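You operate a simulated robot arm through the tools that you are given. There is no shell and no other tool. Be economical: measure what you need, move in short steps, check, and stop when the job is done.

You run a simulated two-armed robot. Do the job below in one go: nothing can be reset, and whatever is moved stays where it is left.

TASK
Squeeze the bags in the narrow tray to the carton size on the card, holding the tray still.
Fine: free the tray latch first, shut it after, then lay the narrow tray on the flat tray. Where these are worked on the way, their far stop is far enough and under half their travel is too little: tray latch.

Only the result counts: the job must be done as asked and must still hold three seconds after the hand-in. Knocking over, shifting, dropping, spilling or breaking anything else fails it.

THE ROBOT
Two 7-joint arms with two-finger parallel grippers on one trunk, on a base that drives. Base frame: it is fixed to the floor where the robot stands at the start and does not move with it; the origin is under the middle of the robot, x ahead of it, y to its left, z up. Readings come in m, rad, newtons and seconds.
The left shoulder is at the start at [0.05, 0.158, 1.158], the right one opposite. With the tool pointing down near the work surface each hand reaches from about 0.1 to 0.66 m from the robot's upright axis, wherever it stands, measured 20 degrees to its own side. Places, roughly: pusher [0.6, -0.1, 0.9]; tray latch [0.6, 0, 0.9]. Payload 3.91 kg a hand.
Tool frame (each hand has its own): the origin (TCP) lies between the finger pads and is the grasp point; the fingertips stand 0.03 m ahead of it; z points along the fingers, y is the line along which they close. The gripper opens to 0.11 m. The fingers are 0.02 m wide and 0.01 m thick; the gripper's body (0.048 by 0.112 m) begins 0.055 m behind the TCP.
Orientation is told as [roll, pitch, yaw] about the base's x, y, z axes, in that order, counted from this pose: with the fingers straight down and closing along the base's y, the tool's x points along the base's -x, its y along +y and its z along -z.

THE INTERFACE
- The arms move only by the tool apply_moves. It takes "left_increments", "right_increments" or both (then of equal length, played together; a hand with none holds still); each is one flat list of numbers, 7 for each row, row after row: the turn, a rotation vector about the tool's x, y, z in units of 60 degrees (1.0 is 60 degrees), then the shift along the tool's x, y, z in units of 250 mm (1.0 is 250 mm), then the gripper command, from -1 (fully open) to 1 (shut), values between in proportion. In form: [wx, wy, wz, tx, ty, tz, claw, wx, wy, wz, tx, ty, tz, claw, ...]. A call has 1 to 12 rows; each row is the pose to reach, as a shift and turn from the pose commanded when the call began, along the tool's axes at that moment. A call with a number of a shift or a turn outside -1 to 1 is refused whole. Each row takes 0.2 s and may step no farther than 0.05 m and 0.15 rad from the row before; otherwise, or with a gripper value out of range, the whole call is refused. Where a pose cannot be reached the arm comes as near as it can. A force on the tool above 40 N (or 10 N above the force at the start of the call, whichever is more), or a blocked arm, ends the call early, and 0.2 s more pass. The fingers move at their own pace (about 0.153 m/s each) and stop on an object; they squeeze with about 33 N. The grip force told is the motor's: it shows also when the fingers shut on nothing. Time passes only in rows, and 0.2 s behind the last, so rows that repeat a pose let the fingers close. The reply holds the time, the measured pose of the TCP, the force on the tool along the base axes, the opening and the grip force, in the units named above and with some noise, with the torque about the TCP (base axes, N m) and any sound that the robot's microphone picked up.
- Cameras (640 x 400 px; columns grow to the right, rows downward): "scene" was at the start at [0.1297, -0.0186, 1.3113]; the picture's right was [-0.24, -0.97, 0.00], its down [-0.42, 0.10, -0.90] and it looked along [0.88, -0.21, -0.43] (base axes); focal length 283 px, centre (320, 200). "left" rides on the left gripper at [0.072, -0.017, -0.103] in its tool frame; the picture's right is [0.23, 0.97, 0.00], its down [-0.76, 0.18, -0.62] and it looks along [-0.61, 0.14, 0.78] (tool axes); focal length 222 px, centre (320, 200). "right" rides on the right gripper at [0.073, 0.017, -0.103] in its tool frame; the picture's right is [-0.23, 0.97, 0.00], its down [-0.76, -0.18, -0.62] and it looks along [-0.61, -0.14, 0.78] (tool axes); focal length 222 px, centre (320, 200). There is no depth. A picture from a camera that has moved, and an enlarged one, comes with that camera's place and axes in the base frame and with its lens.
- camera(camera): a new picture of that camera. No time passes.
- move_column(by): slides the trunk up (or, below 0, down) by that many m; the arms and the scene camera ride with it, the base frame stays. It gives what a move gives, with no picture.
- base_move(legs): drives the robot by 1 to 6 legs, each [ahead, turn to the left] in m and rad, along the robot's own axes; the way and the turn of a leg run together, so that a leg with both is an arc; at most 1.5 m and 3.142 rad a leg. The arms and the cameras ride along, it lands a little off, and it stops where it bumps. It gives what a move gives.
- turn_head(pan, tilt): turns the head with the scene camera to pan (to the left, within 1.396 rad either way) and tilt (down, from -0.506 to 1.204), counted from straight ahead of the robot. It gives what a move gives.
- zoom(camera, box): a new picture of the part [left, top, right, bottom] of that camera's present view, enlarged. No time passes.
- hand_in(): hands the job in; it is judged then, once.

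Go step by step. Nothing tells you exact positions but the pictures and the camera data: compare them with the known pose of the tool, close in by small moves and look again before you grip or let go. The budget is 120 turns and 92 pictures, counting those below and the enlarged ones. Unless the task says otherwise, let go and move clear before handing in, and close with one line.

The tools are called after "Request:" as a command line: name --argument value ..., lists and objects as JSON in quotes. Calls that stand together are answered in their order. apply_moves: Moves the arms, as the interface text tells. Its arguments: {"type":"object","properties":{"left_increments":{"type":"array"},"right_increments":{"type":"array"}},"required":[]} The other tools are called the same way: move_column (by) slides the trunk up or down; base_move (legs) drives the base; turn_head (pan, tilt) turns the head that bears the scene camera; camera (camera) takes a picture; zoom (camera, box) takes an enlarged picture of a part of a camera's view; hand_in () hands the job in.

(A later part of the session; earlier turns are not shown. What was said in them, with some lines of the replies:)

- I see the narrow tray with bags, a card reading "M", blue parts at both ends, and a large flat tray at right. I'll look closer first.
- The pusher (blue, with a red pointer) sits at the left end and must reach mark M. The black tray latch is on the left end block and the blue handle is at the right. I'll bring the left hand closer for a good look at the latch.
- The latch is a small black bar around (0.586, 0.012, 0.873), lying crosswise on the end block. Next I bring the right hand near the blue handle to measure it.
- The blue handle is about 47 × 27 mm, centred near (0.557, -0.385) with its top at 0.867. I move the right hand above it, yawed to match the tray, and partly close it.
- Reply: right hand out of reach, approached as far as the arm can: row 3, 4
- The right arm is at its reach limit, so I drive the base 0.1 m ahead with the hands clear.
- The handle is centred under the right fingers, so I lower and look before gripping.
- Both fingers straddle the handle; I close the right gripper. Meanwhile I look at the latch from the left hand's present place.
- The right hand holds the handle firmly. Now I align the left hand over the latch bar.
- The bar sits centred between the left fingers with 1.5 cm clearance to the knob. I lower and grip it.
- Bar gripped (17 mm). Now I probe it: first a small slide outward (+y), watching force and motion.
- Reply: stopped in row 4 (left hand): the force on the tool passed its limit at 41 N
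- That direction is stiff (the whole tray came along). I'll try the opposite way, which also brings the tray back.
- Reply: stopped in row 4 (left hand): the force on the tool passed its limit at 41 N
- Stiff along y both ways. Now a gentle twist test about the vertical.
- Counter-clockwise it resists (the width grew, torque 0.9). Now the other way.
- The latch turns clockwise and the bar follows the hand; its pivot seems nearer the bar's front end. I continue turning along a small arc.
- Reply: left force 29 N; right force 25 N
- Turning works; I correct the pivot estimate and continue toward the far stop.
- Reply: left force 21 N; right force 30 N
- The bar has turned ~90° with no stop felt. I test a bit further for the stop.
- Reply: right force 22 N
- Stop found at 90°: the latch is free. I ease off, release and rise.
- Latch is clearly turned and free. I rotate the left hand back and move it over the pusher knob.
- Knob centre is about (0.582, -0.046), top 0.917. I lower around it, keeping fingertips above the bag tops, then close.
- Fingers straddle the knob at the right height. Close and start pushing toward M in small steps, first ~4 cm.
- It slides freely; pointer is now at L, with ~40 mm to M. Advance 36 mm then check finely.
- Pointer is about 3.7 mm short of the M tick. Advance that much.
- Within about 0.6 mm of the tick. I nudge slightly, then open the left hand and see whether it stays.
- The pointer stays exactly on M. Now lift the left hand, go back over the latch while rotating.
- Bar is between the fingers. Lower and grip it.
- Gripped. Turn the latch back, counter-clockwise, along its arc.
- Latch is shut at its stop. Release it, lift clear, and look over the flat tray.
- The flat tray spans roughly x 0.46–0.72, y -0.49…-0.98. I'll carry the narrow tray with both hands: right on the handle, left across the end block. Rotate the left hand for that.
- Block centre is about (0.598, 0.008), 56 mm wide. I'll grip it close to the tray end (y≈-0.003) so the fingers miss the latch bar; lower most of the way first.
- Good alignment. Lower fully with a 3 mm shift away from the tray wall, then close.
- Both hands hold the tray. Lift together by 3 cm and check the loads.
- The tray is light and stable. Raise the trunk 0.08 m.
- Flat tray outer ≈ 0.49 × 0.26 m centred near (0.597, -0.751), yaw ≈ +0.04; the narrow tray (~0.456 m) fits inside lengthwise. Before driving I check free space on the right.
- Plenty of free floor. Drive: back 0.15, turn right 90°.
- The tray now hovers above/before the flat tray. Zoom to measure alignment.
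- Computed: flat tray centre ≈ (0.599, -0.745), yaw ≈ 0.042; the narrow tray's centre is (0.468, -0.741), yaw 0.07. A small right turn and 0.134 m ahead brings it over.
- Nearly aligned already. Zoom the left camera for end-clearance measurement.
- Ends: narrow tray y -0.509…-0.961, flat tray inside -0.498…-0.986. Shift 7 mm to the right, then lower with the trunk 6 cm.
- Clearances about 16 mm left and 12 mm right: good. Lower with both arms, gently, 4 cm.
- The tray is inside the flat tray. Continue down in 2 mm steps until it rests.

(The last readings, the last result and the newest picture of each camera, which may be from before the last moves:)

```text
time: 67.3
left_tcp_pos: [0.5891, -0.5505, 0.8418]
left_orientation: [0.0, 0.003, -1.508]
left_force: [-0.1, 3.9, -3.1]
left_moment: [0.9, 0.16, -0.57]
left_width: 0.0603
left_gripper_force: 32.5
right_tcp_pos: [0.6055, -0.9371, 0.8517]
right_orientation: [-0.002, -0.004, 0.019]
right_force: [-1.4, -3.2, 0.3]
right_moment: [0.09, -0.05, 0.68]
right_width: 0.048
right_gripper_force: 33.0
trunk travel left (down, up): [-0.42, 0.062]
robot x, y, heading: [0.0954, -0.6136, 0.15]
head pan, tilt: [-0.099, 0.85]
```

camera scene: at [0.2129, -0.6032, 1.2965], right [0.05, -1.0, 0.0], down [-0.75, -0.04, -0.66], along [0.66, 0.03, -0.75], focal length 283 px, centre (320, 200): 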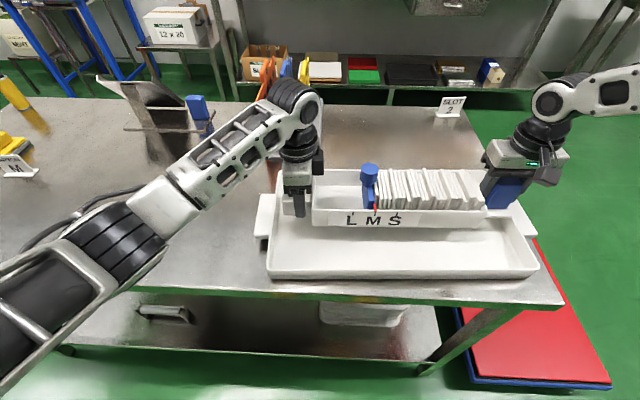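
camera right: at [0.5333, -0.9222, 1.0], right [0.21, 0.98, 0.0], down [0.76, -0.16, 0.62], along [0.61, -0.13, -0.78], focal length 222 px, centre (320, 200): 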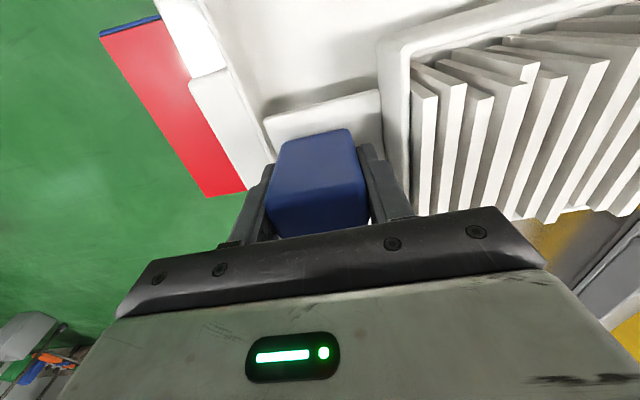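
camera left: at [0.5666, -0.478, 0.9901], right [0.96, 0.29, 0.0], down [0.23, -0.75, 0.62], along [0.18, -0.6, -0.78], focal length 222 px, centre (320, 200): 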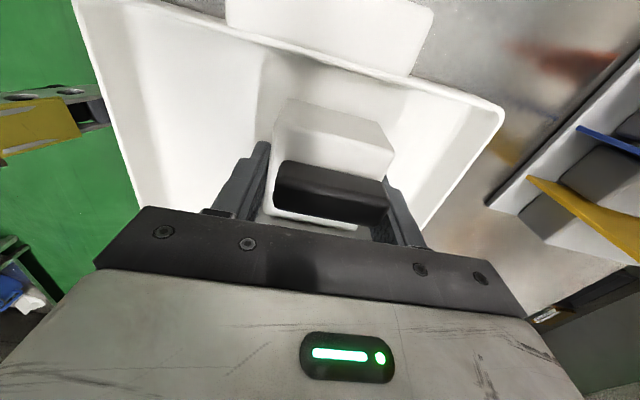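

Request:
apply_moves --left_increments '[0, 0, 0, 0, 0, 0.006, 1, 0, 0, 0, 0, 0, 0.01, 1, 0, 0, 0, 0, 0, 0.01, 1]' --right_increments '[0, 0, 0, 0, 0, 0.006, 1, 0, 0, 0, 0, 0, 0.01, 1, 0, 0, 0, 0, 0, 0.01, 1]'

```text
time: 68.1
left_tcp_pos: [0.5882, -0.5508, 0.8419]
left_orientation: [0.005, 0.001, -1.506]
left_force: [5.0, 9.2, 10.7]
left_moment: [0.87, 0.41, -0.73]
left_width: 0.0607
left_gripper_force: 33.5
right_tcp_pos: [0.6061, -0.9381, 0.8504]
right_orientation: [-0.002, -0.007, 0.019]
right_force: [1.2, -8.8, 14.9]
right_moment: [0.55, 0.97, 0.78]
right_width: 0.0481
right_gripper_force: 33.3
trunk travel left (down, up): [-0.42, 0.062]
robot x, y, heading: [0.091, -0.6167, 0.145]
head pan, tilt: [-0.099, 0.85]
```

It rests now (about 25 N upward in total). Ease off slightly and open both hands, without moving up yet.

Request:
apply_moves --left_increments '[0, 0, 0, 0, 0, -0.006, 1, 0, 0, 0, 0, 0, -0.006, 0, 0, 0, 0, 0, 0, -0.006, -0.7, 0, 0, 0, 0, 0, -0.006, -0.7]' --right_increments '[0, 0, 0, 0, 0, -0.006, 1, 0, 0, 0, 0, 0, -0.006, 0.05, 0, 0, 0, 0, 0, -0.006, -0.06, 0, 0, 0, 0, 0, -0.006, -0.06]'

Request:
zoom --camera "scene" --box '[250, 140, 550, 300]'

Request:
camera --camera "right"

```text
time: 69.1
left_tcp_pos: [0.5892, -0.5498, 0.8406]
left_orientation: [0.0, 0.001, -1.506]
left_force: [0.3, -0.1, 0.5]
left_moment: [-0.01, 0.0, -0.01]
left_width: 0.0936
left_gripper_force: 0.1
right_tcp_pos: [0.6056, -0.9375, 0.8494]
right_orientation: [-0.001, -0.004, 0.02]
right_force: [-0.7, 1.1, -1.9]
right_moment: [0.14, 0.05, -0.03]
right_width: 0.0569
right_gripper_force: 0.2
trunk travel left (down, up): [-0.42, 0.062]
robot x, y, heading: [0.0925, -0.6167, 0.147]
head pan, tilt: [-0.099, 0.85]
```

```text
2.13 times, centred on (400, 220) of scene
camera zoom: at [0.2129, -0.6031, 1.2964], right [0.05, -1.0, 0.0], down [-0.75, -0.04, -0.66], along [0.66, 0.03, -0.75], focal length 604 px, centre (149, 157)
```

zoom: 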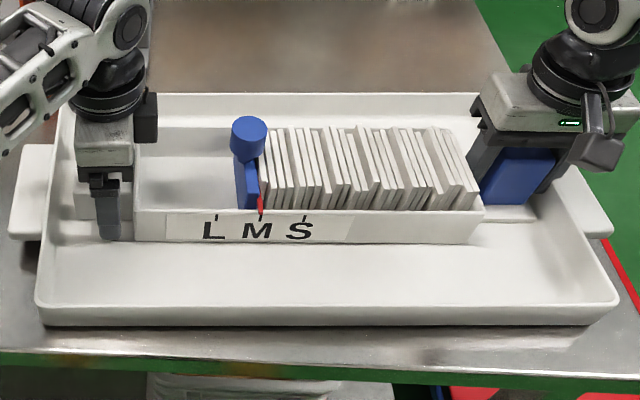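

```text
26 pictures are left
camera right: at [0.5331, -0.9217, 0.9533], right [0.21, 0.98, 0.0], down [0.76, -0.16, 0.62], along [0.61, -0.13, -0.78], focal length 222 px, centre (320, 200)
```

right: 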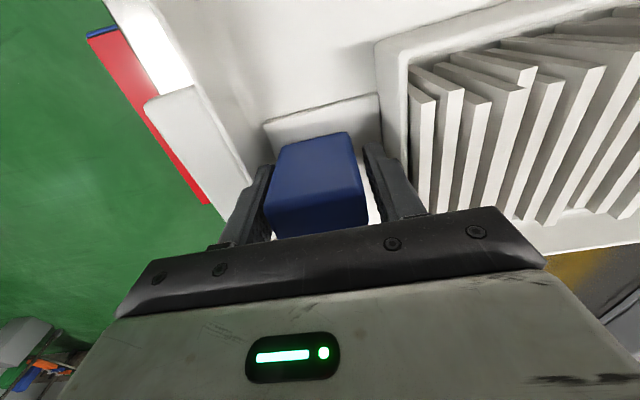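

Tray rests flat with the hands open. Raise both hands straight up slowly.

Request:
apply_moves --left_increments '[0, 0, 0, 0, 0, -0.02, -0.8, 0, 0, 0, 0, 0, -0.08, -0.8, 0, 0, 0, 0, 0, -0.16, -0.8, 0, 0, 0, 0, 0, -0.24, -0.8, 0, 0, 0, 0, 0, -0.36, -0.8, 0, 0, 0, 0, 0, -0.5, -0.8]' --right_increments '[0, 0, 0, 0, -0.009, 0, -0.07, 0, 0, 0, 0, -0.009, -0.06, -0.07, 0, 0, 0, 0, -0.009, -0.14, -0.07, 0, 0, 0, 0, -0.009, -0.24, -0.07, 0, 0, 0, 0, -0.009, -0.36, -0.07, 0, 0, 0, 0, -0.009, -0.5, -0.07]'

Request:
zoom --camera "scene" --box '[250, 140, 550, 300]'

Request:
zoom --camera "scene" --box '[340, 215, 410, 260]'

```text
time: 70.5
left_tcp_pos: [0.5888, -0.5508, 0.966]
left_orientation: [0.0, 0.002, -1.505]
left_force: [-0.6, -0.2, 0.0]
left_moment: [-0.01, -0.01, 0.0]
left_width: 0.0991
left_gripper_force: 0.0
right_tcp_pos: [0.605, -0.941, 0.9758]
right_orientation: [-0.001, -0.001, 0.018]
right_force: [-1.1, 0.4, 0.5]
right_moment: [0.0, -0.02, -0.01]
right_width: 0.0589
right_gripper_force: 0.0
trunk travel left (down, up): [-0.42, 0.062]
robot x, y, heading: [0.0924, -0.6192, 0.147]
head pan, tilt: [-0.099, 0.85]
```

```text
2.13 times, centred on (400, 220) of scene
camera zoom: at [0.2123, -0.6032, 1.2965], right [0.05, -1.0, 0.0], down [-0.75, -0.04, -0.66], along [0.66, 0.03, -0.75], focal length 604 px, centre (149, 157)
```

zoom: 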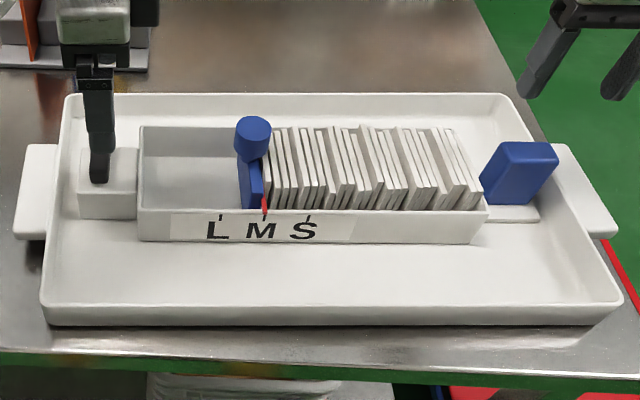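

```text
8.89 times, centred on (375, 238) of scene
camera zoom: at [0.2123, -0.6032, 1.2965], right [0.05, -1.0, 0.0], down [-0.75, -0.04, -0.66], along [0.66, 0.03, -0.75], focal length 2517 px, centre (-169, -133)
```

zoom: 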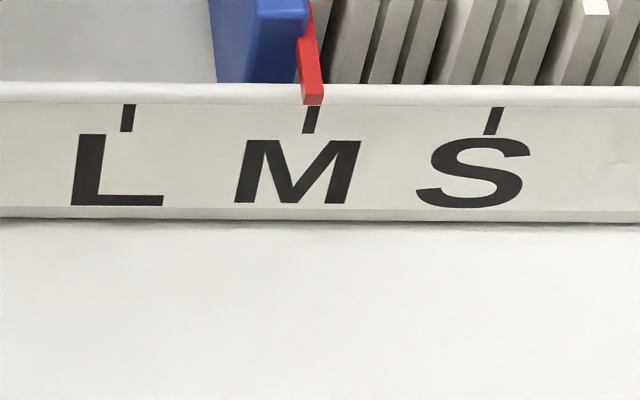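

The pointer is on M and the tray lies inside the flat tray. One check of the latch.

Request:
camera --camera "left"

```text
23 pictures are left
camera left: at [0.566, -0.4785, 1.0691], right [0.96, 0.29, 0.0], down [0.23, -0.75, 0.62], along [0.18, -0.59, -0.78], focal length 222 px, centre (320, 200)
```

left: 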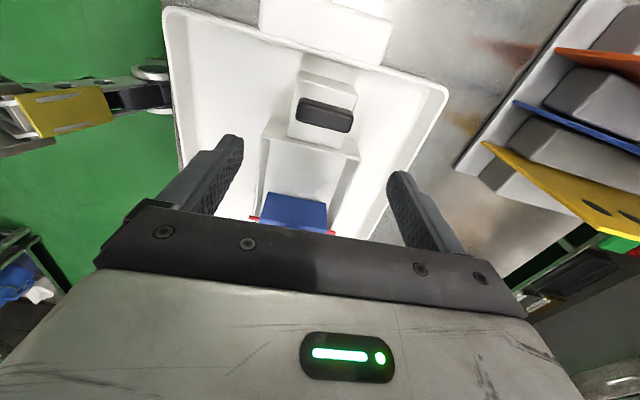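

The latch lies crosswise (shut), the pusher is at M, the tray rests on the flat tray, and both hands are clear. Handing in.

Request:
hand_in

```text
The job is handed in.
```

The bags are squeezed to M with the tray held still, the latch was freed first and shut again after, and the narrow tray lies inside the flat tray with both hands clear. The job is handed in, but the reply gave no verdict.
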